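You operate a simulated robot arm through the tools that you are given. There is no shell and no other tool. Be economical: measure what you need, move in short steps, check, and stop when the job is done.

The job below is to be done with a simulated two-armed robot. You get a single attempt, and the scene is never put back.

TASK
Roll the green cart to the rack end, unstrap the grey tote and lift it onto the rack.
Fine: strap tight while it rolls; lock the returns lever, then loosen the purple thumbscrew; lift with both hands. Where these are worked on the way, their far stop is far enough and under half their travel is too little: returns lever.
Where things are to end (x, y in the base frame): grey tote within 0.06 m of [-0.34, 1.56].

Only the result counts: the job must be done as asked and must still hold three seconds after the hand-in. Knocking over, shifting, dropping, spilling or breaking anything else fails it.

THE ROBOT
Two 7-joint arms with two-finger parallel grippers on one trunk, on a base that drives. Base frame: it is fixed to the floor where the robot stands at the start and does not move with it; the origin is under the middle of the robot, x ahead of it, y to its left, z up. Lengths are in m, angles in degrees, forces in N, time in s.
The left shoulder is at the start at [0.05, 0.165, 1.205], the right one opposite. With the tool pointing down near the work surface each hand reaches from about 0.1 to 0.66 m from the robot's upright axis, wherever it stands, measured 20 degrees to its own side. Places, roughly: black block [-0.5, 2, 0.75]; blue cart [0.9, 3.1, 0.4]; green cart [0.5, 0.4, 0.4]; green strap [0.4, 0.4, 0.9]; loads lever [0.8, 2.8, 0.7]; purple thumbscrew [0.3, 0.4, 0.7]; returns lever [0.4, 0, 0.6]; tackle rack top [-0.4, 1.8, 0.8]; white thumbscrew [0.6, 3.1, 0.7]. Payload 3.91 kg a hand.
Tool frame (each hand has its own): the origin (TCP) lies between the finger pads and is the grasp point; the fingertips stand 0.03 m ahead of it; z points along the fingers, y is the line along which they close. The gripper opens to 0.11 m. The fingers are 0.02 m wide and 0.01 m thick; the gripper's body (0.048 by 0.112 m) begins 0.055 m behind the TCP.
Orientation is told as [roll, pitch, yaw] about the base's x, y, z axes, in that order, counted from this pose: with the fingers straight down and closing along the base's y, the tool's x points along the base's -x, its y along +y and its z along -z.

THE INTERFACE
- The arms move only by the tool arm_command. It takes "left_motion", "right_motion" or both (then of equal length, played together; a hand with none holds still); each is a list of rows, each a list of 6 numbers: the shift along the tool's x, y, z in m, then the turn, a rotation vector about the tool's x, y, z in degrees. In form: [[x, y, z, wx, wy, wz], ...]. A call has 1 to 10 rows; each row is the pose to reach, as a shift and turn from the pose commanded when the call began, along the tool's axes at that moment. "left_claw" and "right_claw" are, for a hand that has rows, the closure, from 0 (fully open) to 1 (shut), set as the call begins (left out, the last holds). Each row takes 0.2 s and may step no farther than 0.05 m and 8.6 degrees from the row before; otherwise, or with a gripper value out of range, the whole call is refused. A pose out of reach is approached as far as the arm can. The call stops where the force on the tool passes 40 N (or 10 N more than at its start, if that is more) or the arm is blocked; 0.2 s more then pass. The fingers move at their own pace (about 0.045 m/s each) and stop on an object; they squeeze with about 22 N. The grip force told is the motor's: it shows also when the fingers shut on nothing. Time passes only in rows, and 0.2 s behind the last, so rows that repeat a pose let the fingers close. The reply holds the time, the measured pose of the TCP, the force on the tool along the base axes, the opening and the grip force, in the units named above and with some noise, with the torque about the TCP (base axes, N m) and any sound that the robot's microphone picked up.
- Cameras (640 x 400 px; columns grow to the right, rows downward): "scene" is now at [0.099, 0.0399, 1.367]; the picture's right is [0.58, -0.82, 0.00], its down [-0.58, -0.41, -0.70] and it looks along [0.57, 0.40, -0.72] (base axes); focal length 216 px, centre (320, 200). "left" rides on the left gripper at [0.072, -0.017, -0.103] in its tool frame; the picture's right is [0.23, 0.97, 0.00], its down [-0.76, 0.18, -0.62] and it looks along [-0.61, 0.14, 0.78] (tool axes); focal length 222 px, centre (320, 200). "right" rides on the right gripper at [0.072, 0.017, -0.103] in its tool frame; the picture's right is [-0.23, 0.97, 0.00], its down [-0.76, -0.18, -0.62] and it looks along [-0.61, -0.14, 0.78] (tool axes); focal length 222 px, centre (320, 200). There is no depth. A picture from a camera that has moved, and an enlarged one, comes with that camera's place and axes in the base frame and with its lens. The place of the scene camera against the robot may be out by one fixed shift of up to 0.018 m in any direction.
- camera(camera): a new picture of that camera. No time passes.
- lift_body(by): slides the trunk up (or, below 0, down) by that many m; the arms and the scene camera ride with it, the base frame stays. It gives what a move gives, with no picture.
- steer(legs): drives the robot by 1 to 6 legs, each [ahead, left, turn to the left] in m, m and degrees, along the robot's own axes; the way and the turn of a leg run together, so that a leg with both is an arc; at most 1.5 m and 180 degrees a leg. The arms and the cameras ride along, it lands a little off, and it stops where it bumps. It gives what a move gives.
- head_to(pan, tilt): turns the head with the scene camera to pan (to the left, within 80 degrees either way) and tilt (down, from -29 to 69), counted from straight ahead of the robot. It gives what a move gives.
- close_up(camera, box): a new picture of the part [left, top, right, bottom] of that camera's present view, enlarged. No time passes.
- job_done(): hands the job in; it is judged then, once.

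Go step by step. Nothing tells you exact positions but the pictures and the camera data: compare them with the known pose of the tool, close in by small moves and look again before you grip or let go. The budget is 120 turns and 92 pictures, counting those below and the enlarged ones. Unless the task says otherwise, let go and move clear before handing in, and close with one line.

The tools are called after ">>>" as a command line: name --argument value ..., lists and objects as JSON in quotes. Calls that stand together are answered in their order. arm_command: Moves the arms, as the interface text tells. Its arguments: {"type":"object","properties":{"left_motion":{"type":"array"},"left_claw":{"type":"number"},"right_motion":{"type":"array"},"right_claw":{"type":"number"}},"required":[]} The other tools are called the same way: lift_body (by) slides the trunk up or down; steer (legs) drives the base; head_to (pan, tilt) turns the head that bears the scene camera; camera (camera) takes a picture; close_up (camera, box) takes an enlarged picture of a part of a camera's view; job_done () hands the job in.

At the start:

```text
clock: 0.0
left_ee_pos: [0.3302, 0.4739, 1.0003]
left_orientation: [-0.1, 0.0, 0.1]
left_wrist_force: [0.2, -0.1, -0.1]
left_torque: [0.01, -0.01, 0.0]
left_opening: 0.11
left_grip_force: 0.1
right_ee_pos: [0.4127, 0.0554, 0.9979]
right_orientation: [0.0, 0.0, -0.2]
right_wrist_force: [-0.5, 1.0, 0.3]
right_torque: [0.01, 0.02, -0.02]
right_opening: 0.1102
right_grip_force: 0.0
trunk travel left (down, up): [-0.425, 0.078]
robot x, y, heading: [0.0012, 0.0017, -0.0]
head pan, tilt: [35.3, 45.7]
```

scene: 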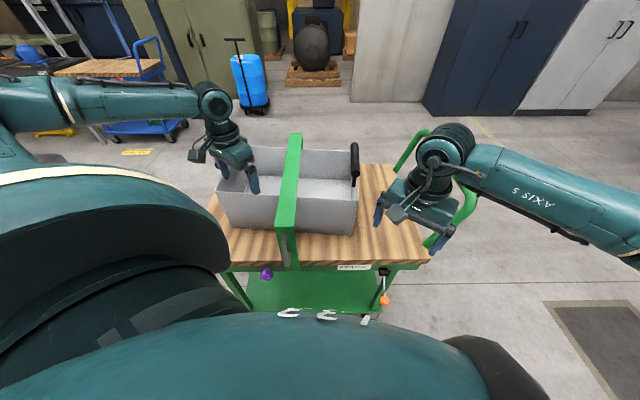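
right: 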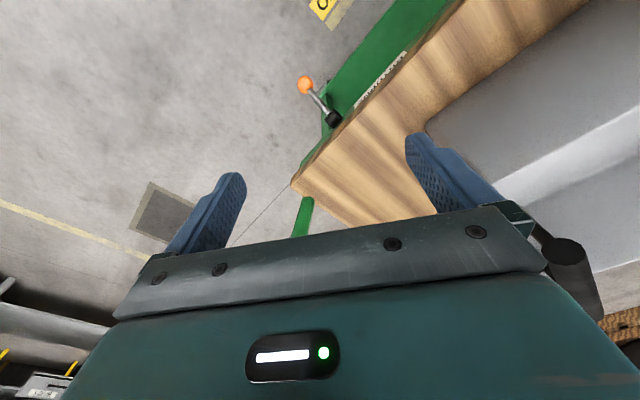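
left: 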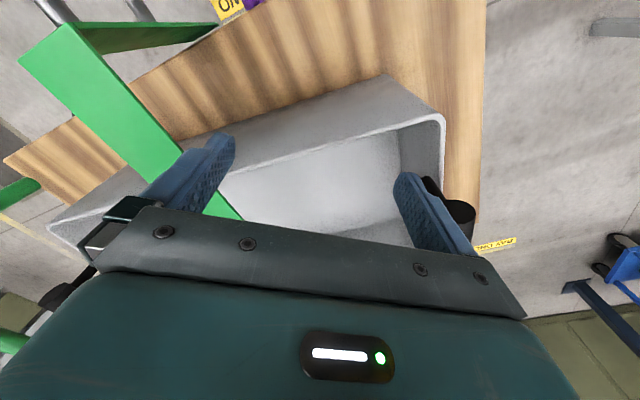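

I see the green cart with the grey tote under the green strap, the purple screw and the orange-knobbed lever on its near side. I look closer at these and around toward the rack.

>>> close_up --camera "scene" --box '[200, 120, 480, 340]'

>>> close_up --camera "right" --box '[260, 20, 460, 150]'

>>> head_to --pan 80 --tilt 25

>>> camera --camera "scene"

```text
1.82 times, centred on (340, 230) of scene
camera zoom: at [0.099, 0.0399, 1.367], right [0.58, -0.82, 0.0], down [-0.58, -0.41, -0.7], along [0.57, 0.4, -0.72], focal length 392 px, centre (284, 146)
```

zoom: 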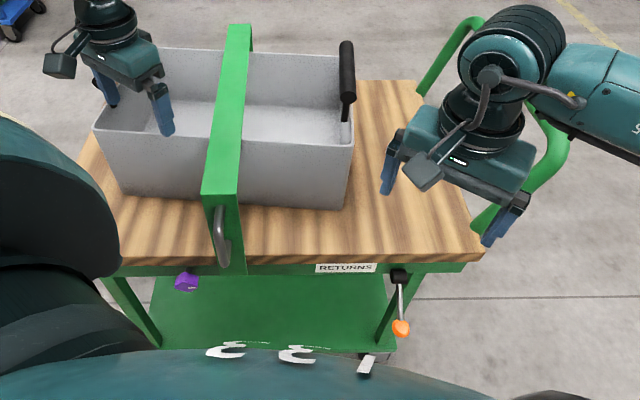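

```text
3.08 times, centred on (360, 85) of right
camera zoom: at [0.3416, 0.0726, 1.1024], right [0.23, 0.97, 0.0], down [0.76, -0.18, 0.62], along [0.61, -0.14, -0.78], focal length 684 px, centre (197, 554)
```

zoom: 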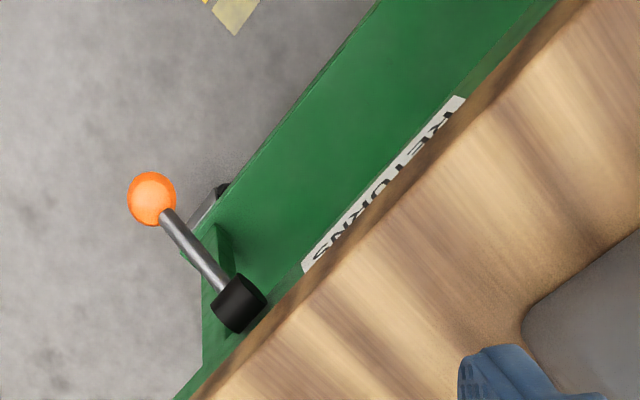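

```text
clock: 1.1
left_ee_pos: [0.3295, 0.4738, 1.0004]
left_orientation: [0.0, 0.0, 0.0]
left_wrist_force: [0.1, 0.0, -0.6]
left_torque: [0.01, -0.03, -0.04]
left_opening: 0.1101
left_grip_force: 0.1
right_ee_pos: [0.4132, 0.0552, 1.0001]
right_orientation: [0.0, 0.1, 0.0]
right_wrist_force: [-0.7, 0.6, 0.0]
right_torque: [0.0, -0.01, -0.02]
right_opening: 0.1099
right_grip_force: 0.1
trunk travel left (down, up): [-0.425, 0.078]
robot x, y, heading: [-0.0028, -0.0005, 0.1]
head pan, tilt: [80.0, 25.0]
```

```text
86 pictures are left
camera scene: at [0.0492, 0.0839, 1.3985], right [0.98, -0.17, 0.0], down [-0.07, -0.42, -0.91], along [0.16, 0.89, -0.42], focal length 216 px, centre (320, 200)
```

scene: 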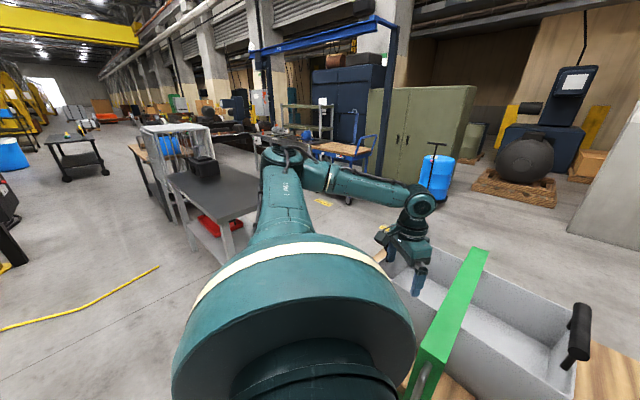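

The rack is the dark table with a black block to the left-back, beyond the left arm. I look at it closely.

>>> close_up --camera "scene" --box '[120, 110, 380, 270]'

>>> close_up --camera "scene" --box '[240, 80, 420, 190]'

```text
2.46 times, centred on (250, 190) of scene
camera zoom: at [0.0492, 0.0839, 1.3985], right [0.98, -0.17, 0.0], down [-0.07, -0.42, -0.91], along [0.16, 0.89, -0.42], focal length 531 px, centre (492, 225)
```

zoom: 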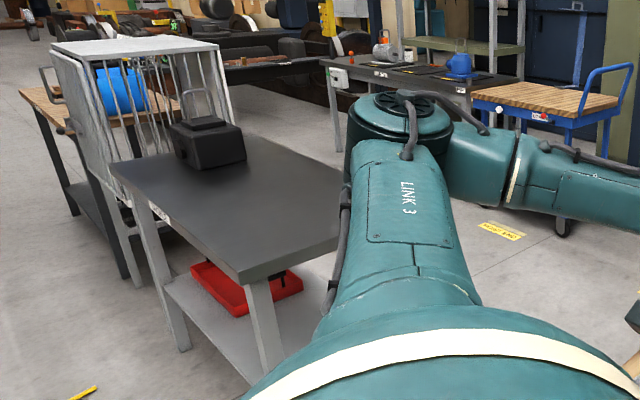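

```text
3.56 times, centred on (330, 135) of scene
camera zoom: at [0.0492, 0.0839, 1.3985], right [0.98, -0.17, 0.0], down [-0.07, -0.42, -0.91], along [0.16, 0.89, -0.42], focal length 766 px, centre (284, 431)
```

zoom: 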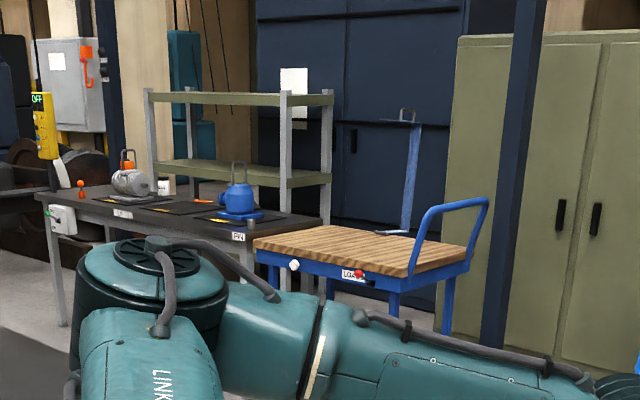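

The cart axis runs at about yaw 126°, pointing straight at the rack's near end, so I will push it from behind by its handle with both hands. First I check the floor behind the handle.

>>> lift_body --by 0.07

>>> head_to --pan -15 --tilt 40

>>> camera --camera "scene"

```text
clock: 2.2
left_ee_pos: [0.3304, 0.4744, 1.0702]
left_orientation: [0.0, 0.1, 0.0]
left_wrist_force: [-0.4, 0.0, 0.4]
left_torque: [0.03, -0.03, 0.03]
left_opening: 0.11
left_grip_force: 0.0
right_ee_pos: [0.4121, 0.0553, 1.0701]
right_orientation: [0.0, 0.0, 0.1]
right_wrist_force: [0.6, -0.1, -0.2]
right_torque: [0.03, 0.02, 0.01]
right_opening: 0.1101
right_grip_force: 0.1
trunk travel left (down, up): [-0.495, 0.008]
robot x, y, heading: [-0.0056, 0.0017, -0.0]
head pan, tilt: [80.0, 25.0]
```

```text
clock: 3.9
left_ee_pos: [0.3283, 0.4723, 1.0703]
left_orientation: [-0.1, 0.0, -0.1]
left_wrist_force: [0.0, 0.0, -0.6]
left_torque: [-0.01, 0.03, -0.03]
left_opening: 0.11
left_grip_force: 0.0
right_ee_pos: [0.4126, 0.0559, 1.0707]
right_orientation: [0.0, 0.1, 0.1]
right_wrist_force: [1.0, -0.1, 1.2]
right_torque: [0.01, 0.0, 0.01]
right_opening: 0.1102
right_grip_force: 0.0
trunk travel left (down, up): [-0.495, 0.008]
robot x, y, heading: [-0.0007, -0.0011, -0.1]
head pan, tilt: [-15.0, 40.0]
```

```text
83 pictures are left
camera scene: at [0.1152, -0.0287, 1.4452], right [-0.26, -0.97, 0.0], down [-0.62, 0.17, -0.77], along [0.74, -0.2, -0.64], focal length 216 px, centre (320, 200)
```

scene: 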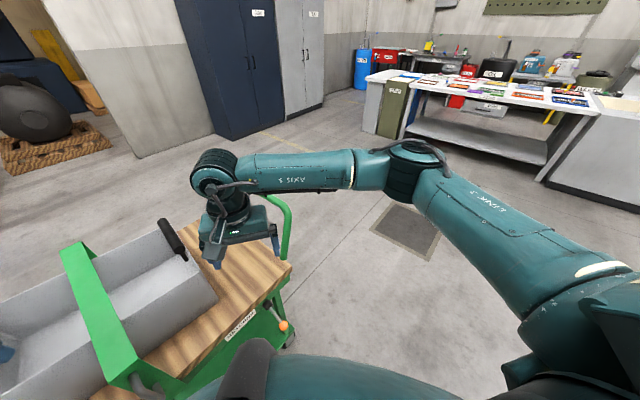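

The floor is free. I drive around behind the cart's handle end and turn to face along the cart.

>>> steer --legs '[[0, -0.8, 0], [1.2, 0, 0], [0, 0, 126]]'

>>> head_to --pan 0 --tilt 35

>>> camera --camera "scene"

```text
clock: 22.2
left_ee_pos: [0.6235, -0.8111, 1.0705]
left_orientation: [0.1, 0.0, 126.4]
left_wrist_force: [-0.3, 0.5, 0.7]
left_torque: [0.0, -0.02, -0.01]
left_opening: 0.11
left_grip_force: 0.2
right_ee_pos: [0.9101, -0.4953, 1.0712]
right_orientation: [-0.1, 0.0, 126.5]
right_wrist_force: [-0.5, 0.1, -0.3]
right_torque: [-0.01, -0.01, 0.0]
right_opening: 0.1102
right_grip_force: 0.2
trunk travel left (down, up): [-0.495, 0.008]
robot x, y, heading: [1.1967, -0.7922, 126.4]
head pan, tilt: [-15.0, 40.0]
```

```text
clock: 23.0
left_ee_pos: [0.6238, -0.8109, 1.069]
left_orientation: [0.0, 0.0, 126.4]
left_wrist_force: [0.6, 0.3, -0.4]
left_torque: [-0.01, 0.01, -0.01]
left_opening: 0.1099
left_grip_force: 0.1
right_ee_pos: [0.9102, -0.4942, 1.0696]
right_orientation: [0.0, -0.1, 126.4]
right_wrist_force: [0.1, 1.0, -0.3]
right_torque: [0.0, -0.01, 0.03]
right_opening: 0.1095
right_grip_force: 0.1
trunk travel left (down, up): [-0.495, 0.008]
robot x, y, heading: [1.2026, -0.7942, 126.1]
head pan, tilt: [0.0, 35.0]
```

```text
82 pictures are left
camera scene: at [1.1347, -0.7064, 1.4527], right [0.81, 0.59, 0.0], down [0.34, -0.46, -0.82], along [-0.49, 0.66, -0.57], focal length 216 px, centre (320, 200)
```

scene: 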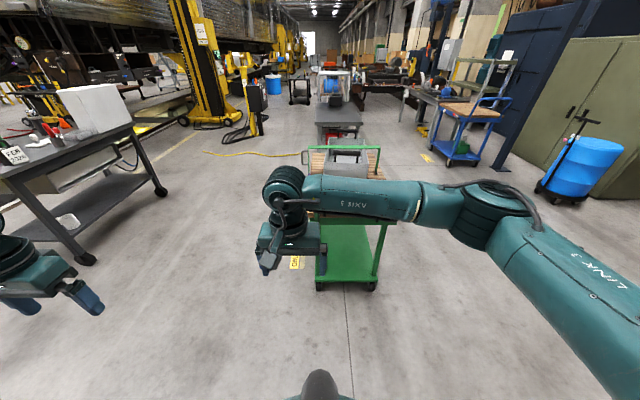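

The cart is straight ahead and slightly right, in line with the rack. I zoom in to locate the handle.

>>> close_up --camera "scene" --box '[250, 80, 430, 300]'

```text
1.82 times, centred on (340, 190) of scene
camera zoom: at [1.1347, -0.7064, 1.4527], right [0.81, 0.59, 0.0], down [0.34, -0.46, -0.82], along [-0.49, 0.66, -0.57], focal length 392 px, centre (284, 218)
```

zoom: 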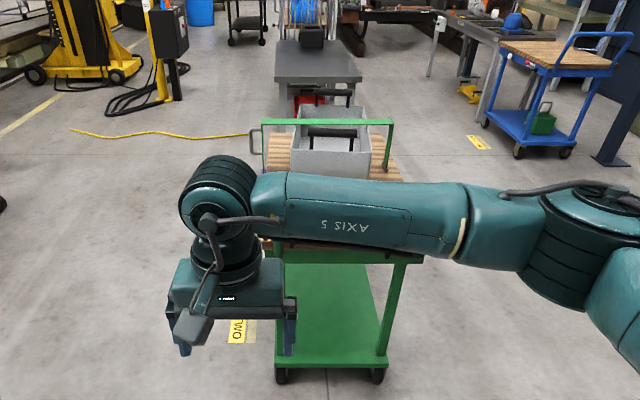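

The right arm hides the handle. I shift right and bring the hands to symmetric positions.

>>> steer --legs '[[0, -0.18, 0]]'

>>> arm_command --right_motion '[[0, -0.04, 0, 0, 0, 0], [0, -0.08, 0, 0, 0, 0], [0, -0.12, 0, 0, 0, 0], [0, -0.16, 0, 0, 0, 0], [0, -0.2, 0, 0, 0, 0], [0, -0.2, 0, 0, 0, 0], [0, -0.2, 0, 0, 0, 0], [0, -0.2, 0, 0, 0, 0]]' --left_motion '[[-0.01, -0.045, 0, 0, 0, 0], [-0.02, -0.09, 0, 0, 0, 0], [-0.03, -0.135, 0, 0, 0, 0], [-0.04, -0.18, 0, 0, 0, 0], [-0.05, -0.225, 0, 0, 0, 0], [-0.06, -0.27, 0, 0, 0, 0], [-0.07, -0.3, 0, 0, 0, 0], [-0.08, -0.33, 0, 0, 0, 0]]'

>>> camera --camera "scene"

>>> camera --camera "right"

```text
clock: 25.2
left_ee_pos: [0.768, -0.7048, 1.0694]
left_orientation: [0.0, -0.1, 126.4]
left_wrist_force: [0.1, 0.0, 0.0]
left_torque: [-0.01, -0.02, 0.0]
left_opening: 0.1098
left_grip_force: 0.0
right_ee_pos: [1.0542, -0.3891, 1.0701]
right_orientation: [0.0, 0.0, 126.4]
right_wrist_force: [0.6, -0.6, -0.6]
right_torque: [0.01, -0.01, 0.01]
right_opening: 0.11
right_grip_force: 0.0
trunk travel left (down, up): [-0.495, 0.008]
robot x, y, heading: [1.3398, -0.6894, 126.6]
head pan, tilt: [0.0, 35.0]
```

```text
clock: 27.0
left_ee_pos: [0.9858, -0.4432, 1.07]
left_orientation: [0.1, 0.0, 126.3]
left_wrist_force: [-0.5, -0.1, 0.0]
left_torque: [-0.02, -0.01, 0.01]
left_opening: 0.1099
left_grip_force: 0.1
right_ee_pos: [1.2164, -0.2706, 1.0683]
right_orientation: [0.1, 0.0, 126.4]
right_wrist_force: [-0.4, 0.1, 0.5]
right_torque: [-0.03, -0.03, 0.0]
right_opening: 0.11
right_grip_force: 0.0
trunk travel left (down, up): [-0.495, 0.008]
robot x, y, heading: [1.3426, -0.6884, 126.3]
head pan, tilt: [0.0, 35.0]
```

```text
80 pictures are left
camera scene: at [1.2782, -0.6003, 1.4527], right [0.81, 0.59, 0.0], down [0.34, -0.46, -0.82], along [-0.49, 0.66, -0.57], focal length 216 px, centre (320, 200)
```

scene: 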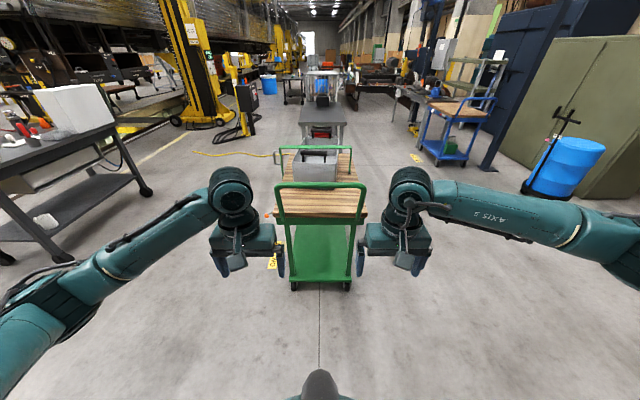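

```text
79 pictures are left
camera right: at [1.2471, -0.3383, 1.171], right [-0.92, -0.39, 0.0], down [-0.31, 0.72, 0.62], along [-0.25, 0.57, -0.78], focal length 222 px, centre (320, 200)
```

right: 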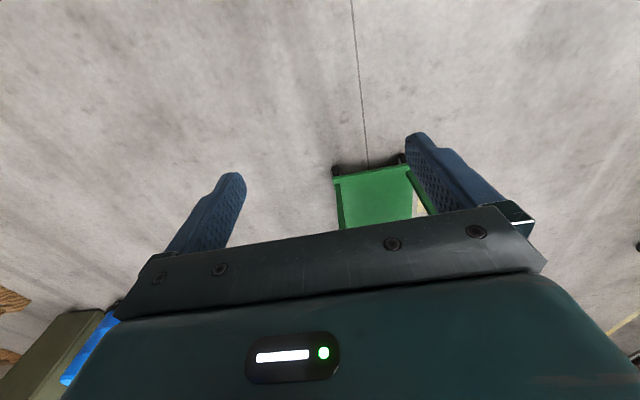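

The handle bar sits across, centred at column 321. I drive 0.3 m forward for a second view and turn both grippers so that they close along the cart's length.

>>> steer --legs '[[0.3, 0, 0]]'

>>> arm_command --right_motion '[[0, 0.0, 0, 0, 0, -8.5], [0, 0.01, 0, 0, 0, -17], [0, 0.02, 0, 0, 0, -25.5], [0, 0.03, 0, 0, 0, -34], [0, 0.03, 0, 0, 0, -42.5], [0, 0.03, 0, 0, 0, -51], [0, 0.03, 0, 0, 0, -59.5], [0, 0.03, 0, 0, 0, -68], [0, 0.03, 0, 0, 0, -76.5], [0, 0.03, 0, 0, 0, -85]]' --left_motion '[[0, 0.0, 0, 0, 0, 8.5], [0, -0.01, 0, 0, 0, 17], [0, -0.02, 0, 0, 0, 25.5], [0, -0.03, 0, 0, 0, 34], [0, -0.03, 0, 0, 0, 42.5], [0, -0.03, 0, 0, 0, 51], [0, -0.03, 0, 0, 0, 59.5], [0, -0.03, 0, 0, 0, 68], [0, -0.03, 0, 0, 0, 76.5], [0, -0.03, 0, 0, 0, 85]]'

>>> camera --camera "scene"

```text
clock: 29.0
left_ee_pos: [0.8098, -0.2055, 1.071]
left_orientation: [0.0, 0.0, 126.5]
left_wrist_force: [-0.3, 0.1, -0.6]
left_torque: [-0.02, 0.02, 0.03]
left_opening: 0.1098
left_grip_force: 0.1
right_ee_pos: [1.0396, -0.0321, 1.0677]
right_orientation: [0.0, -0.1, 126.6]
right_wrist_force: [-0.1, 0.5, -0.2]
right_torque: [-0.04, -0.01, 0.01]
right_opening: 0.11
right_grip_force: 0.0
trunk travel left (down, up): [-0.495, 0.008]
robot x, y, heading: [1.1659, -0.4531, 126.6]
head pan, tilt: [0.0, 35.0]
```

```text
clock: 31.2
left_ee_pos: [0.8331, -0.1874, 1.07]
left_orientation: [0.0, -0.1, 41.2]
left_wrist_force: [-0.5, -0.6, -0.4]
left_torque: [0.02, 0.04, 0.01]
left_opening: 0.1102
left_grip_force: 0.0
right_ee_pos: [1.0218, -0.0632, 1.066]
right_orientation: [-4.1, 0.1, -161.9]
right_wrist_force: [-0.1, 0.1, 0.4]
right_torque: [-0.02, 0.02, 0.02]
right_opening: 0.1099
right_grip_force: 0.0
right hand out of reach, approached as far as the arm can: row 9, 10
trunk travel left (down, up): [-0.495, 0.008]
robot x, y, heading: [1.162, -0.4502, 126.3]
head pan, tilt: [0.0, 35.0]
```

```text
78 pictures are left
camera scene: at [1.1015, -0.3617, 1.4526], right [0.8, 0.59, 0.0], down [0.34, -0.46, -0.82], along [-0.49, 0.66, -0.57], focal length 216 px, centre (320, 200)
```

scene: 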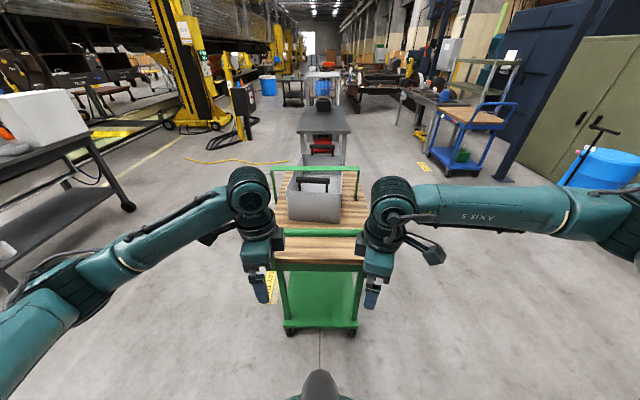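

The bar is at z≈0.95, 0.64 m ahead of the robot axis. The right wrist hit its limit turning that way, so I turn it the other way.

>>> arm_command --right_motion '[[0, 0, 0, 0, 0, 8.5], [0, 0, 0, 0, 0, 17], [0, 0, 0, 0, 0, 25.5], [0, 0, 0, 0, 0, 34], [0, 0, 0, 0, 0, 42.5], [0, 0, 0, 0, 0, 51], [0, 0, 0, 0, 0, 59.5], [0, 0, 0, 0, 0, 68], [0, 0, 0, 0, 0, 76.5], [0, 0, 0, 0, 0, 85]]'

>>> arm_command --right_motion '[[0, 0, 0, 0, 0, 8.5], [0, 0, 0, 0, 0, 17], [0, 0, 0, 0, 0, 25.5], [0, 0, 0, 0, 0, 34], [0, 0, 0, 0, 0, 42.5], [0, 0, 0, 0, 0, 51], [0, 0, 0, 0, 0, 59.5], [0, 0, 0, 0, 0, 68], [0, 0, 0, 0, 0, 76.5], [0, 0, 0, 0, 0, 85]]' --left_motion '[[0, 0, 0, 0, 0, 2.5], [0, 0, 0, 0, 0, 5], [0, 0, 0, 0, 0, 5], [0, 0, 0, 0, 0, 5], [0, 0, 0, 0, 0, 5], [0, 0, 0, 0, 0, 5], [0, 0, 0, 0, 0, 5], [0, 0, 0, 0, 0, 5], [0, 0, 0, 0, 0, 5], [0, 0, 0, 0, 0, 5]]'

```text
clock: 33.4
left_ee_pos: [0.8327, -0.1884, 1.0699]
left_orientation: [0.0, -0.1, 41.4]
left_wrist_force: [0.8, -0.2, 0.0]
left_torque: [-0.02, -0.02, 0.0]
left_opening: 0.1102
left_grip_force: 0.1
right_ee_pos: [1.022, -0.0623, 1.0676]
right_orientation: [-0.3, -4.1, 112.9]
right_wrist_force: [0.0, 0.0, -0.7]
right_torque: [-0.03, 0.04, 0.03]
right_opening: 0.1101
right_grip_force: 0.1
trunk travel left (down, up): [-0.495, 0.008]
robot x, y, heading: [1.1695, -0.4495, 126.4]
head pan, tilt: [0.0, 35.0]
```

```text
clock: 35.6
left_ee_pos: [0.8305, -0.1887, 1.0714]
left_orientation: [0.1, 0.0, 36.5]
left_wrist_force: [0.7, -0.1, 0.4]
left_torque: [-0.03, 0.01, -0.03]
left_opening: 0.1101
left_grip_force: 0.1
right_ee_pos: [1.0226, -0.0623, 1.0674]
right_orientation: [3.9, -0.7, 27.9]
right_wrist_force: [-1.1, -0.4, -0.1]
right_torque: [0.02, -0.01, -0.02]
right_opening: 0.1099
right_grip_force: 0.0
trunk travel left (down, up): [-0.495, 0.008]
robot x, y, heading: [1.1649, -0.4509, 126.6]
head pan, tilt: [0.0, 35.0]
```

Both grippers now close along the cart. I level the right one, then drive forward over the bar.

>>> arm_command --right_motion '[[0, 0, 0, 1.9, 0.3, -4.3], [0, 0, 0, 3.9, 0.7, -8.4]]'

>>> steer --legs '[[0.235, 0, 0]]'

>>> camera --camera "scene"

>>> camera --camera "left"

```text
clock: 36.2
left_ee_pos: [0.8325, -0.1877, 1.0706]
left_orientation: [0.0, 0.0, 36.5]
left_wrist_force: [0.1, -0.3, 0.9]
left_torque: [0.01, 0.0, -0.03]
left_opening: 0.11
left_grip_force: 0.0
right_ee_pos: [1.0229, -0.0617, 1.0676]
right_orientation: [-0.1, -0.3, 36.4]
right_wrist_force: [-0.1, -0.3, -0.5]
right_torque: [0.02, -0.01, 0.0]
right_opening: 0.11
right_grip_force: 0.2
trunk travel left (down, up): [-0.495, 0.008]
robot x, y, heading: [1.169, -0.4533, 126.7]
head pan, tilt: [0.0, 35.0]
```

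```text
clock: 38.0
left_ee_pos: [0.6926, 0.0003, 1.0694]
left_orientation: [0.0, 0.0, 36.6]
left_wrist_force: [0.3, 0.1, -0.5]
left_torque: [-0.02, -0.01, -0.01]
left_opening: 0.1099
left_grip_force: 0.1
right_ee_pos: [0.8821, 0.1254, 1.0662]
right_orientation: [-0.1, -0.2, 36.6]
right_wrist_force: [-0.2, 0.8, 0.0]
right_torque: [0.01, -0.02, -0.02]
right_opening: 0.1101
right_grip_force: 0.0
trunk travel left (down, up): [-0.495, 0.008]
robot x, y, heading: [1.0276, -0.2664, 126.5]
head pan, tilt: [0.0, 35.0]
```

```text
77 pictures are left
camera scene: at [0.9614, -0.1739, 1.4527], right [0.8, 0.6, 0.0], down [0.34, -0.46, -0.82], along [-0.49, 0.66, -0.57], focal length 216 px, centre (320, 200)
```

scene: 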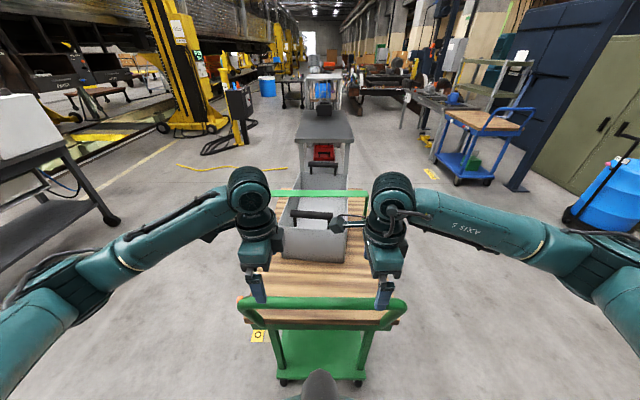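

```text
76 pictures are left
camera left: at [0.6441, -0.0578, 1.172], right [-0.76, 0.65, 0.0], down [0.51, 0.6, 0.62], along [0.4, 0.48, -0.78], focal length 222 px, centre (320, 200)
```

left: 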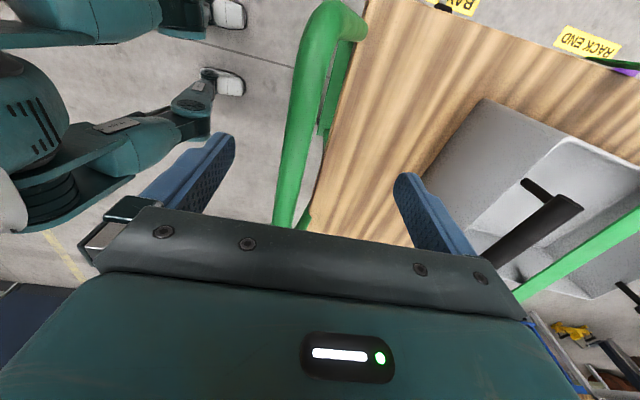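

The bar lies between both hands' fingers (u≈-0.42). The floor sign "RACK END" is about 0.72 m further along. I lower onto the bar and grip.

>>> lift_body --by -0.11

>>> camera --camera "left"

>>> camera --camera "right"

```text
clock: 39.4
left_ee_pos: [0.6928, -0.0001, 0.9606]
left_orientation: [0.1, 0.0, 36.5]
left_wrist_force: [-0.9, 0.5, -0.4]
left_torque: [-0.02, -0.01, -0.03]
left_opening: 0.1099
left_grip_force: 0.0
right_ee_pos: [0.8822, 0.1249, 0.9564]
right_orientation: [0.2, -0.3, 36.5]
right_wrist_force: [0.0, 0.1, -0.1]
right_torque: [0.01, 0.0, 0.02]
right_opening: 0.1099
right_grip_force: 0.1
trunk travel left (down, up): [-0.385, 0.118]
robot x, y, heading: [1.0303, -0.2599, 126.4]
head pan, tilt: [0.0, 35.0]
```

```text
75 pictures are left
camera left: at [0.6445, -0.0584, 1.0624], right [-0.76, 0.65, 0.0], down [0.51, 0.6, 0.62], along [0.4, 0.48, -0.78], focal length 222 px, centre (320, 200)
```

left: 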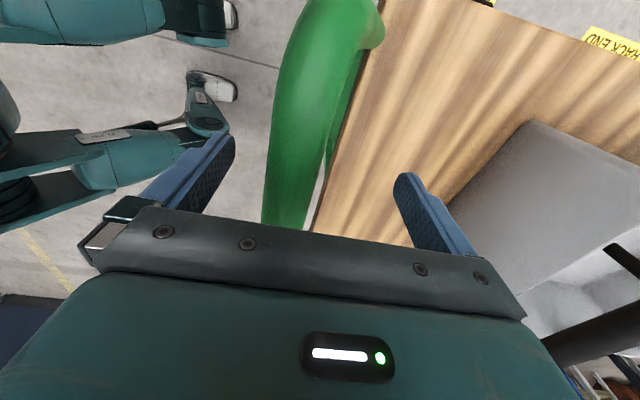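

```text
74 pictures are left
camera right: at [0.8148, 0.0948, 1.0588], right [-0.4, 0.92, 0.0], down [0.72, 0.31, 0.63], along [0.57, 0.25, -0.78], focal length 222 px, centre (320, 200)
```

right: 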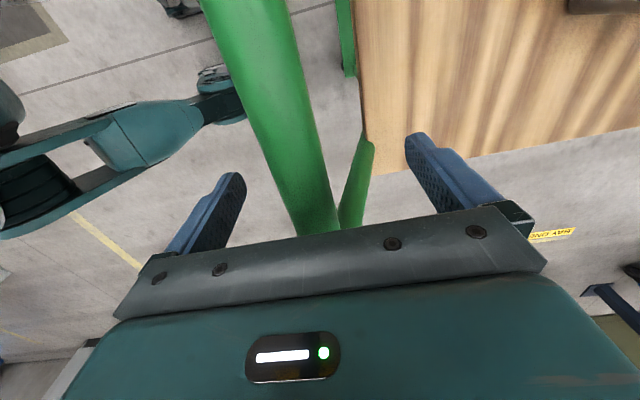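

The bar is between both pairs of fingers; I close them.

>>> arm_command --left_motion '[[0, 0, 0.01, 0, 0, 0], [0, 0, 0.01, 0, 0, 0], [0, 0, 0.01, 0, 0, 0], [0, 0, 0.01, 0, 0, 0], [0, 0, 0.01, 0, 0, 0], [0, 0, 0.01, 0, 0, 0], [0, 0, 0.01, 0, 0, 0]]' --right_motion '[[0, 0, 0.007, 0, 0, 0], [0, 0, 0.007, 0, 0, 0], [0, 0, 0.007, 0, 0, 0], [0, 0, 0.007, 0, 0, 0], [0, 0, 0.007, 0, 0, 0], [0, 0, 0.007, 0, 0, 0], [0, 0, 0.007, 0, 0, 0]]' --left_claw 1 --right_claw 1

>>> camera --camera "left"

```text
clock: 40.6
left_ee_pos: [0.7009, -0.013, 0.9499]
left_orientation: [-1.2, 0.4, 35.5]
left_wrist_force: [21.6, -38.7, 13.3]
left_torque: [-0.04, 0.42, 0.19]
left_opening: 0.0339
left_grip_force: 22.1
right_ee_pos: [0.8876, 0.1189, 0.9506]
right_orientation: [-0.1, -0.5, 36.8]
right_wrist_force: [1.6, 0.5, -3.5]
right_torque: [-0.13, -0.18, -0.27]
right_opening: 0.0279
right_grip_force: 22.0
trunk travel left (down, up): [-0.385, 0.118]
robot x, y, heading: [1.0296, -0.2662, 126.8]
head pan, tilt: [0.0, 35.0]
stopped in row 5 (left hand): the force on the tool passed its limit at 43 N (the readings are from after the stop); the commanded pose is now the measured one
```

```text
73 pictures are left
camera left: at [0.6513, -0.0663, 1.0526], right [-0.75, 0.66, -0.02], down [0.51, 0.6, 0.61], along [0.42, 0.45, -0.79], focal length 222 px, centre (320, 200)
```

left: 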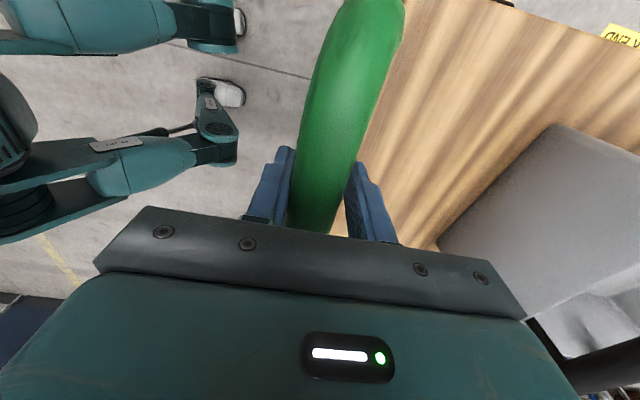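

Both hands hold the bar. I push a first 0.1 m to test whether the cart rolls.

>>> arm_command --left_motion '[[0, 0, 0, 0, 0, 0], [0, 0, 0, 0, 0, 0]]' --right_motion '[[0, 0, 0, 0, 0, 0], [0, 0, 0, 0, 0, 0]]'

>>> steer --legs '[[0.1, 0, 0]]'

>>> camera --camera "scene"

```text
clock: 41.2
left_ee_pos: [0.6996, -0.0099, 0.9494]
left_orientation: [-1.1, 0.2, 35.7]
left_wrist_force: [21.5, -38.2, 6.0]
left_torque: [-0.03, 0.58, 0.09]
left_opening: 0.0379
left_grip_force: 22.1
right_ee_pos: [0.8861, 0.1178, 0.9507]
right_orientation: [-0.1, -0.5, 36.7]
right_wrist_force: [4.5, -5.8, -2.2]
right_torque: [0.4, -0.34, -0.86]
right_opening: 0.0278
right_grip_force: 45.0
trunk travel left (down, up): [-0.385, 0.118]
robot x, y, heading: [1.0276, -0.2605, 126.7]
head pan, tilt: [0.0, 35.0]
```

```text
clock: 41.9
left_ee_pos: [0.7015, -0.0108, 0.9484]
left_orientation: [-2.6, 0.5, 34.6]
left_wrist_force: [19.9, -38.0, 20.9]
left_torque: [-0.18, 0.38, 0.35]
left_opening: 0.0361
left_grip_force: 22.6
right_ee_pos: [0.8864, 0.1197, 0.9511]
right_orientation: [-1.1, -0.7, 37.4]
right_wrist_force: [6.5, -1.2, 9.0]
right_torque: [-0.39, -0.24, -0.81]
right_opening: 0.0276
right_grip_force: 45.3
trunk travel left (down, up): [-0.385, 0.118]
robot x, y, heading: [1.024, -0.2539, 126.8]
head pan, tilt: [0.0, 35.0]
stopped in leg 1: the force on the tool passed its limit at 59 N (the readings are from after the stop); the commanded pose is now the measured one
```

```text
72 pictures are left
camera scene: at [0.9622, -0.1753, 1.3439], right [0.8, 0.6, 0.0], down [0.34, -0.46, -0.82], along [-0.49, 0.66, -0.57], focal length 216 px, centre (320, 200)
```

scene: 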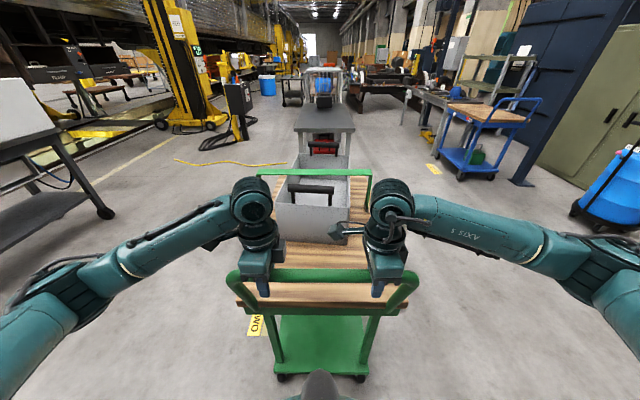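

The cart resisted about 45 N without moving, so its brake is likely on. I release the bar, rise, and shift left to look at the lever on the cart's side.

>>> arm_command --left_motion '[[0, 0, 0, 0, 0, 0], [0, 0, 0, 0, 0, 0], [0, 0, 0, 0, 0, 0], [0, 0, 0, 0, 0, 0], [0, 0, 0, 0, 0, 0]]' --right_motion '[[0, 0, 0, 0, 0, 0], [0, 0, 0, 0, 0, 0], [0, 0, 0, 0, 0, 0], [0, 0, 0, 0, 0, 0], [0, 0, 0, 0, 0, 0]]' --left_claw 0 --right_claw 0

>>> lift_body --by 0.11

>>> steer --legs '[[-0.05, 0, 0], [0, 0.45, 0]]'

>>> head_to --pan -15 --tilt 50

>>> camera --camera "scene"

```text
clock: 43.1
left_ee_pos: [0.6957, -0.0035, 0.9453]
left_orientation: [-2.5, 0.4, 35.2]
left_wrist_force: [0.1, 1.4, 0.3]
left_torque: [-0.03, 0.01, 0.01]
left_opening: 0.11
left_grip_force: 0.0
right_ee_pos: [0.8837, 0.1245, 0.9468]
right_orientation: [-1.7, -0.7, 37.4]
right_wrist_force: [1.0, -0.1, -0.1]
right_torque: [0.0, 0.0, -0.03]
right_opening: 0.1099
right_grip_force: 0.0
trunk travel left (down, up): [-0.385, 0.118]
robot x, y, heading: [1.023, -0.2579, 126.5]
head pan, tilt: [0.0, 35.0]
```

```text
clock: 44.5
left_ee_pos: [0.6963, -0.0034, 1.0542]
left_orientation: [-2.5, 0.3, 35.1]
left_wrist_force: [-0.1, -0.3, 0.2]
left_torque: [0.02, 0.01, 0.01]
left_opening: 0.1098
left_grip_force: 0.0
right_ee_pos: [0.8831, 0.124, 1.0565]
right_orientation: [-1.8, -0.7, 37.4]
right_wrist_force: [0.7, 0.0, -0.2]
right_torque: [-0.04, -0.02, 0.02]
right_opening: 0.1102
right_grip_force: 0.0
trunk travel left (down, up): [-0.495, 0.008]
robot x, y, heading: [1.025, -0.2557, 126.6]
head pan, tilt: [0.0, 35.0]
```

```text
clock: 49.5
left_ee_pos: [0.3681, -0.31, 1.0551]
left_orientation: [-2.5, 0.4, 35.3]
left_wrist_force: [-0.3, -0.3, -0.3]
left_torque: [0.0, 0.04, 0.02]
left_opening: 0.1103
left_grip_force: 0.1
right_ee_pos: [0.5542, -0.1828, 1.0559]
right_orientation: [-1.7, -0.7, 37.6]
right_wrist_force: [-0.5, 0.2, -0.1]
right_torque: [0.01, 0.0, -0.01]
right_opening: 0.11
right_grip_force: 0.1
trunk travel left (down, up): [-0.495, 0.008]
robot x, y, heading: [0.6964, -0.5647, 127.0]
head pan, tilt: [0.0, 35.0]
```

```text
clock: 50.3
left_ee_pos: [0.3675, -0.3109, 1.055]
left_orientation: [-2.5, 0.4, 35.3]
left_wrist_force: [-0.5, 0.1, 0.2]
left_torque: [0.0, -0.01, 0.02]
left_opening: 0.1101
left_grip_force: 0.1
right_ee_pos: [0.5543, -0.1818, 1.0568]
right_orientation: [-1.8, -0.6, 37.6]
right_wrist_force: [0.1, 0.3, 0.2]
right_torque: [0.0, -0.01, 0.02]
right_opening: 0.11
right_grip_force: 0.0
trunk travel left (down, up): [-0.495, 0.008]
robot x, y, heading: [0.6937, -0.5598, 126.8]
head pan, tilt: [-15.0, 50.0]
```

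```text
71 pictures are left
camera scene: at [0.654, -0.4731, 1.4311], right [0.93, 0.37, 0.0], down [0.28, -0.71, -0.64], along [-0.24, 0.6, -0.77], focal length 216 px, centre (320, 200)
```

scene: 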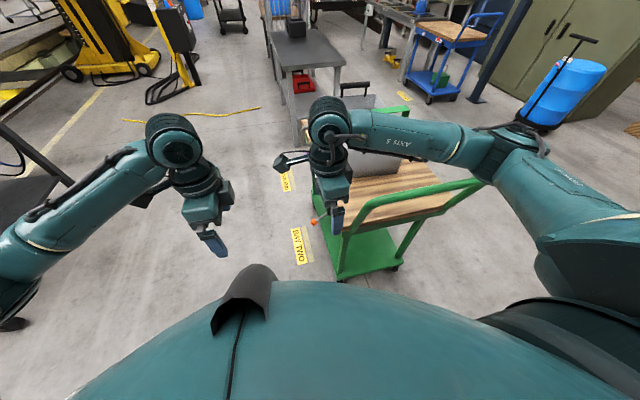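

The orange knob is at (315,222), just left of the right hand. I zoom in on it and use the left hand camera.

>>> close_up --camera "scene" --box '[270, 160, 380, 280]'

>>> camera --camera "left"

```text
3.33 times, centred on (325, 220) of scene
camera zoom: at [0.654, -0.4731, 1.4311], right [0.93, 0.37, 0.0], down [0.28, -0.71, -0.64], along [-0.24, 0.6, -0.77], focal length 718 px, centre (303, 133)
```

zoom: 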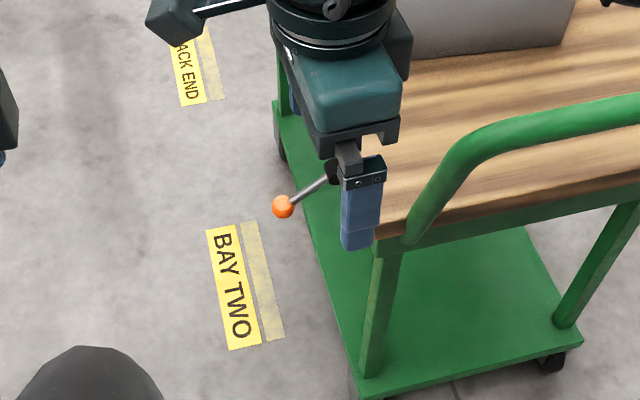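

```text
69 pictures are left
camera left: at [0.3166, -0.3624, 1.1582], right [-0.75, 0.66, -0.04], down [0.51, 0.61, 0.61], along [0.43, 0.44, -0.79], focal length 222 px, centre (320, 200)
```

left: 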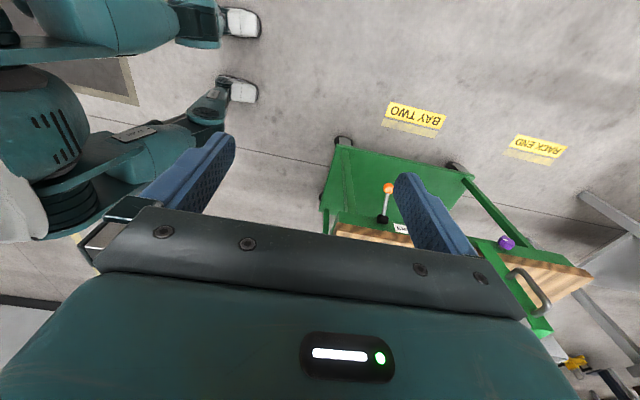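

>>> close_up --camera "left" --box '[320, 130, 480, 240]'

```text
3.64 times, centred on (400, 185) of left
camera zoom: at [0.3166, -0.3624, 1.1582], right [-0.75, 0.66, -0.04], down [0.51, 0.61, 0.61], along [0.43, 0.44, -0.79], focal length 808 px, centre (29, 254)
```

zoom: 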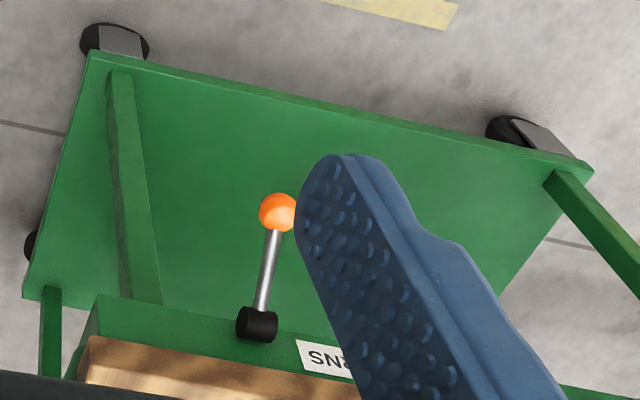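

The lever hub's axis runs along the cart, so the lever swings up and down; the knob is near (0.424, 0.022, 0.65). Working it and the handle from the cart's side is easier, so I drive there and face the cart, then turn the grippers back.

>>> steer --legs '[[0, 0.31, 0], [0, 0, -90.6], [0, 0.74, 0]]'

>>> arm_command --right_motion '[[0, 0, 0, 0, 0, -8.5], [0, 0, 0, 0, 0, -17], [0, 0, 0, 0, 0, -25.5], [0, 0, 0, 0, 0, -34], [0, 0, 0, 0, 0, -42.5], [0, 0, 0, 0, 0, -51], [0, 0, 0, 0, 0, -59.5], [0, 0, 0, 0, 0, -68], [0, 0, 0, 0, 0, -76.5], [0, 0, 0, 0, 0, -85]]' --left_motion '[[0, 0.0, 0, 0, 0, -8.5], [0.03, 0, 0, 0, 0, -17], [0.05, 0, 0, 0, 0, -25.5], [0.08, 0, 0, 0, 0, -34], [0.1, 0, 0, 0, 0, -42.5], [0.12, 0, 0, 0, 0, -51], [0.12, 0, 0, 0, 0, -59.5], [0.12, 0, 0, 0, 0, -68], [0.12, 0, 0, 0, 0, -76.5], [0.12, 0, 0, 0, 0, -85]]'

>>> head_to --pan -10 --tilt 60

>>> camera --camera "scene"

>>> camera --camera "right"

```text
clock: 64.0
left_ee_pos: [0.2552, 0.1761, 1.055]
left_orientation: [-2.5, 0.4, -55.0]
left_wrist_force: [-0.2, -1.0, 0.7]
left_torque: [-0.01, -0.02, -0.04]
left_opening: 0.1101
left_grip_force: 0.1
right_ee_pos: [0.3809, -0.011, 1.0558]
right_orientation: [-1.7, -0.7, -52.7]
right_wrist_force: [1.2, -0.1, -0.3]
right_torque: [-0.02, -0.03, -0.05]
right_opening: 0.1099
right_grip_force: 0.1
trunk travel left (down, up): [-0.495, 0.008]
robot x, y, heading: [0.0027, -0.1499, 36.4]
head pan, tilt: [-15.0, 50.0]
```

```text
clock: 66.2
left_ee_pos: [0.1857, 0.2744, 1.056]
left_orientation: [0.1, 2.5, 30.3]
left_wrist_force: [0.0, 0.0, 0.5]
left_torque: [-0.03, 0.0, 0.02]
left_opening: 0.1098
left_grip_force: 0.1
right_ee_pos: [0.3813, -0.0111, 1.0569]
right_orientation: [-0.8, 1.7, 32.5]
right_wrist_force: [-0.5, 0.0, -0.8]
right_torque: [0.03, 0.0, -0.01]
right_opening: 0.1101
right_grip_force: 0.0
trunk travel left (down, up): [-0.495, 0.008]
robot x, y, heading: [0.0065, -0.153, 36.6]
head pan, tilt: [-15.0, 50.0]
```

```text
clock: 66.9
left_ee_pos: [0.1866, 0.2751, 1.0561]
left_orientation: [0.1, 2.5, 30.0]
left_wrist_force: [-0.4, 0.0, -0.2]
left_torque: [0.0, 0.01, 0.0]
left_opening: 0.1099
left_grip_force: 0.0
right_ee_pos: [0.3819, -0.0118, 1.0579]
right_orientation: [-0.8, 1.6, 32.3]
right_wrist_force: [-0.6, -0.3, 0.1]
right_torque: [0.0, 0.01, -0.01]
right_opening: 0.1102
right_grip_force: 0.1
trunk travel left (down, up): [-0.495, 0.008]
robot x, y, heading: [0.0009, -0.1507, 36.7]
head pan, tilt: [-10.0, 60.0]
```

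```text
67 pictures are left
camera scene: at [0.0897, -0.1103, 1.4185], right [0.45, -0.9, 0.0], down [-0.77, -0.39, -0.5], along [0.45, 0.22, -0.87], focal length 216 px, centre (320, 200)
```

scene: 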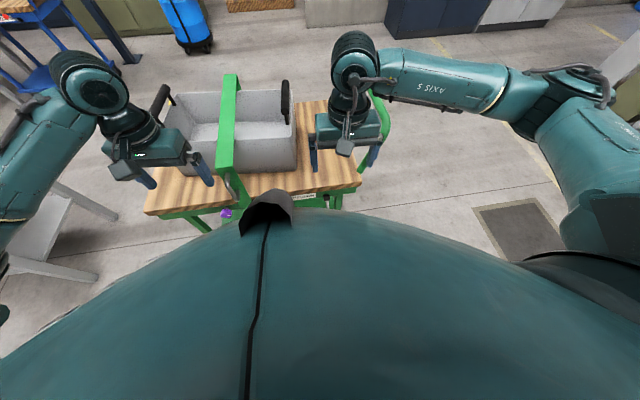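

```text
66 pictures are left
camera right: at [0.3147, -0.0327, 1.1607], right [-0.33, 0.94, -0.02], down [0.75, 0.27, 0.6], along [0.58, 0.18, -0.8], focal length 222 px, centre (320, 200)
```

right: 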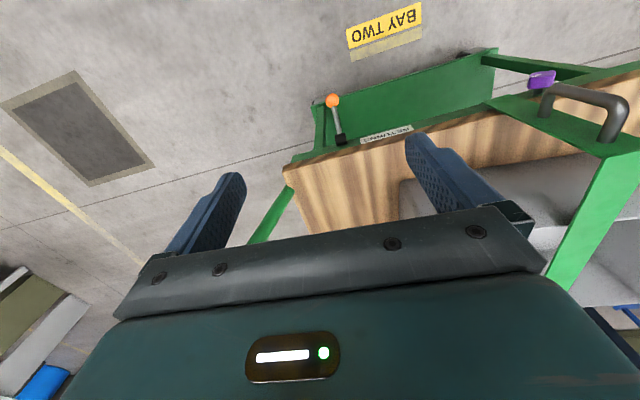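

The right camera confirms the knob at (0.424, 0.021, 0.65). I align the right hand above it, draw the left hand back, and lower the trunk.

>>> arm_command --right_motion '[[-0.026, 0.003, 0, -0.4, -0.8, -2.1], [-0.053, 0.0054, 0, -0.8, -1.6, -4.2]]' --left_motion '[[0.03, 0, 0, 0, 0, 0], [0.06, 0, 0, 0, 0, 0]]'

>>> lift_body --by -0.3

>>> camera --camera "right"

>>> camera --camera "scene"

```text
clock: 67.5
left_ee_pos: [0.1334, 0.2436, 1.0597]
left_orientation: [0.2, 2.5, 30.1]
left_wrist_force: [-1.2, 0.2, 0.3]
left_torque: [0.03, -0.02, -0.01]
left_opening: 0.1099
left_grip_force: 0.1
right_ee_pos: [0.4246, 0.0219, 1.0548]
right_orientation: [0.1, 0.1, 36.7]
right_wrist_force: [-0.4, -0.5, -0.2]
right_torque: [0.01, 0.01, 0.0]
right_opening: 0.1101
right_grip_force: 0.1
trunk travel left (down, up): [-0.495, 0.008]
robot x, y, heading: [0.0036, -0.1518, 36.3]
head pan, tilt: [-10.0, 60.0]
```

```text
clock: 70.5
left_ee_pos: [0.1358, 0.244, 0.7583]
left_orientation: [0.3, 2.5, 30.1]
left_wrist_force: [0.1, 0.1, -0.6]
left_torque: [0.02, -0.01, 0.04]
left_opening: 0.1099
left_grip_force: 0.0
right_ee_pos: [0.4234, 0.022, 0.7551]
right_orientation: [0.0, 0.0, 36.5]
right_wrist_force: [0.0, 0.2, -0.6]
right_torque: [-0.01, 0.01, 0.02]
right_opening: 0.1099
right_grip_force: 0.0
trunk travel left (down, up): [-0.195, 0.308]
robot x, y, heading: [0.0018, -0.1491, 36.5]
head pan, tilt: [-10.0, 60.0]
```

```text
65 pictures are left
camera right: at [0.3568, -0.0076, 0.8574], right [-0.4, 0.92, 0.0], down [0.72, 0.31, 0.62], along [0.57, 0.25, -0.78], focal length 222 px, centre (320, 200)
```

right: 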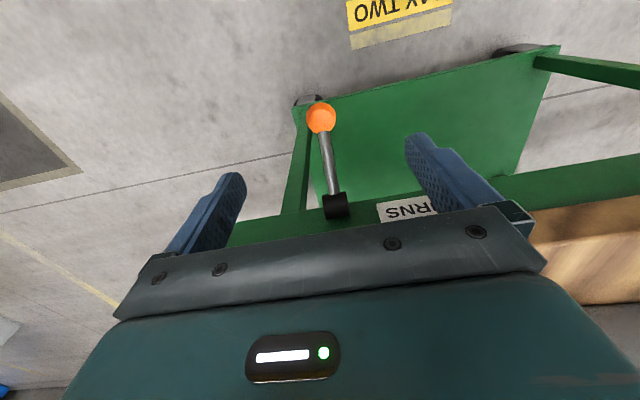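

```text
64 pictures are left
camera scene: at [0.0896, -0.1103, 1.1185], right [0.45, -0.89, 0.0], down [-0.78, -0.39, -0.5], along [0.45, 0.22, -0.87], focal length 216 px, centre (320, 200)
```

scene: 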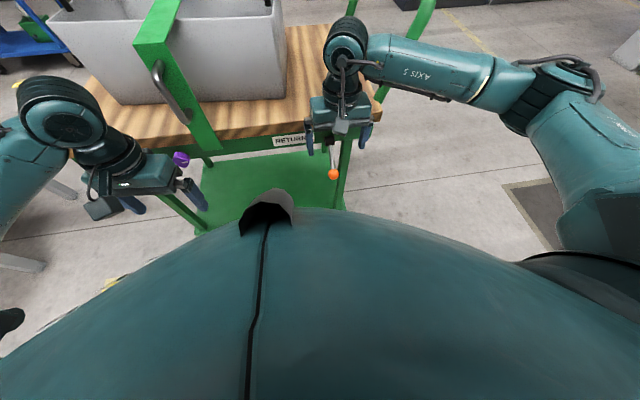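

The knob is right under the open fingers. I lower 0.10 m and close on it.

>>> arm_command --right_motion '[[0, 0, 0.035, 0, 0, 0], [0, 0, 0.07, 0, 0, 0], [0, 0, 0.1, 0, 0, 0], [0, 0, 0.1, 0, 0, 0]]'

>>> camera --camera "right"

```text
clock: 71.5
left_ee_pos: [0.1346, 0.244, 0.76]
left_orientation: [0.2, 2.6, 30.2]
left_wrist_force: [0.2, 0.0, -1.2]
left_torque: [0.03, -0.01, -0.03]
left_opening: 0.1099
left_grip_force: 0.1
right_ee_pos: [0.4247, 0.0226, 0.6546]
right_orientation: [0.1, 0.0, 36.5]
right_wrist_force: [-0.4, 0.6, -0.2]
right_torque: [-0.01, 0.0, -0.04]
right_opening: 0.11
right_grip_force: 0.0
trunk travel left (down, up): [-0.195, 0.308]
robot x, y, heading: [0.0024, -0.1517, 36.5]
head pan, tilt: [-10.0, 60.0]
```

```text
63 pictures are left
camera right: at [0.3572, -0.0072, 0.7571], right [-0.4, 0.92, 0.0], down [0.72, 0.31, 0.62], along [0.57, 0.25, -0.78], focal length 222 px, centre (320, 200)
```

right: 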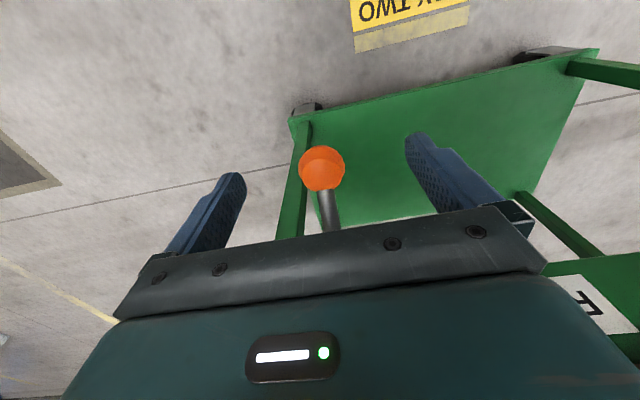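

The knob is about 0.025 m below the grasp point; I lower a bit more and close.

>>> arm_command --right_motion '[[0, 0, 0.022, 0, 0, 0], [0, 0, 0.022, 0, 0, 0]]'

>>> arm_command --right_motion '[[0, 0, 0, 0, 0, 0], [0, 0, 0, 0, 0, 0], [0, 0, 0, 0, 0, 0], [0, 0, 0, 0, 0, 0], [0, 0, 0, 0, 0, 0], [0, 0, 0, 0, 0, 0]]' --right_claw 1

>>> camera --camera "right"

```text
clock: 72.1
left_ee_pos: [0.1341, 0.2442, 0.7585]
left_orientation: [0.1, 2.5, 30.1]
left_wrist_force: [0.2, 0.4, 0.9]
left_torque: [-0.02, -0.02, 0.02]
left_opening: 0.11
left_grip_force: 0.1
right_ee_pos: [0.4235, 0.024, 0.634]
right_orientation: [0.1, -0.1, 36.5]
right_wrist_force: [1.2, 0.1, 0.3]
right_torque: [0.03, 0.01, -0.02]
right_opening: 0.11
right_grip_force: 0.1
trunk travel left (down, up): [-0.195, 0.308]
robot x, y, heading: [0.0024, -0.1529, 36.6]
head pan, tilt: [-10.0, 60.0]
```

```text
clock: 73.5
left_ee_pos: [0.1341, 0.2435, 0.7583]
left_orientation: [0.2, 2.5, 30.0]
left_wrist_force: [-0.3, -0.1, 0.0]
left_torque: [-0.01, -0.04, 0.03]
left_opening: 0.1102
left_grip_force: 0.0
right_ee_pos: [0.4244, 0.0226, 0.6322]
right_orientation: [0.1, 0.0, 36.5]
right_wrist_force: [-0.3, -0.7, 0.2]
right_torque: [0.01, 0.01, -0.02]
right_opening: 0.0311
right_grip_force: 44.6
trunk travel left (down, up): [-0.195, 0.308]
robot x, y, heading: [0.0023, -0.1529, 36.5]
head pan, tilt: [-10.0, 60.0]
```

```text
62 pictures are left
camera right: at [0.3567, -0.0067, 0.7354], right [-0.4, 0.92, 0.0], down [0.72, 0.31, 0.62], along [0.57, 0.25, -0.78], focal length 222 px, centre (320, 200)
```

right: 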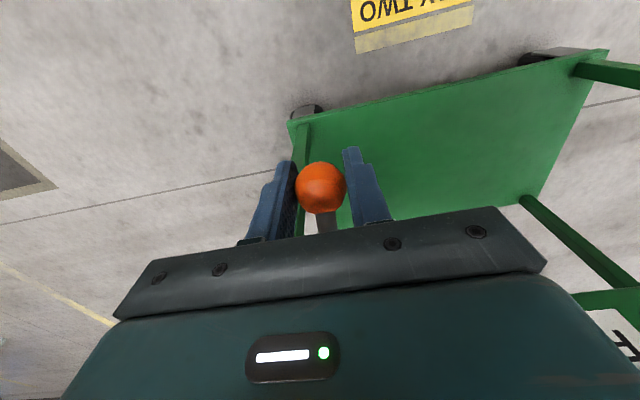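

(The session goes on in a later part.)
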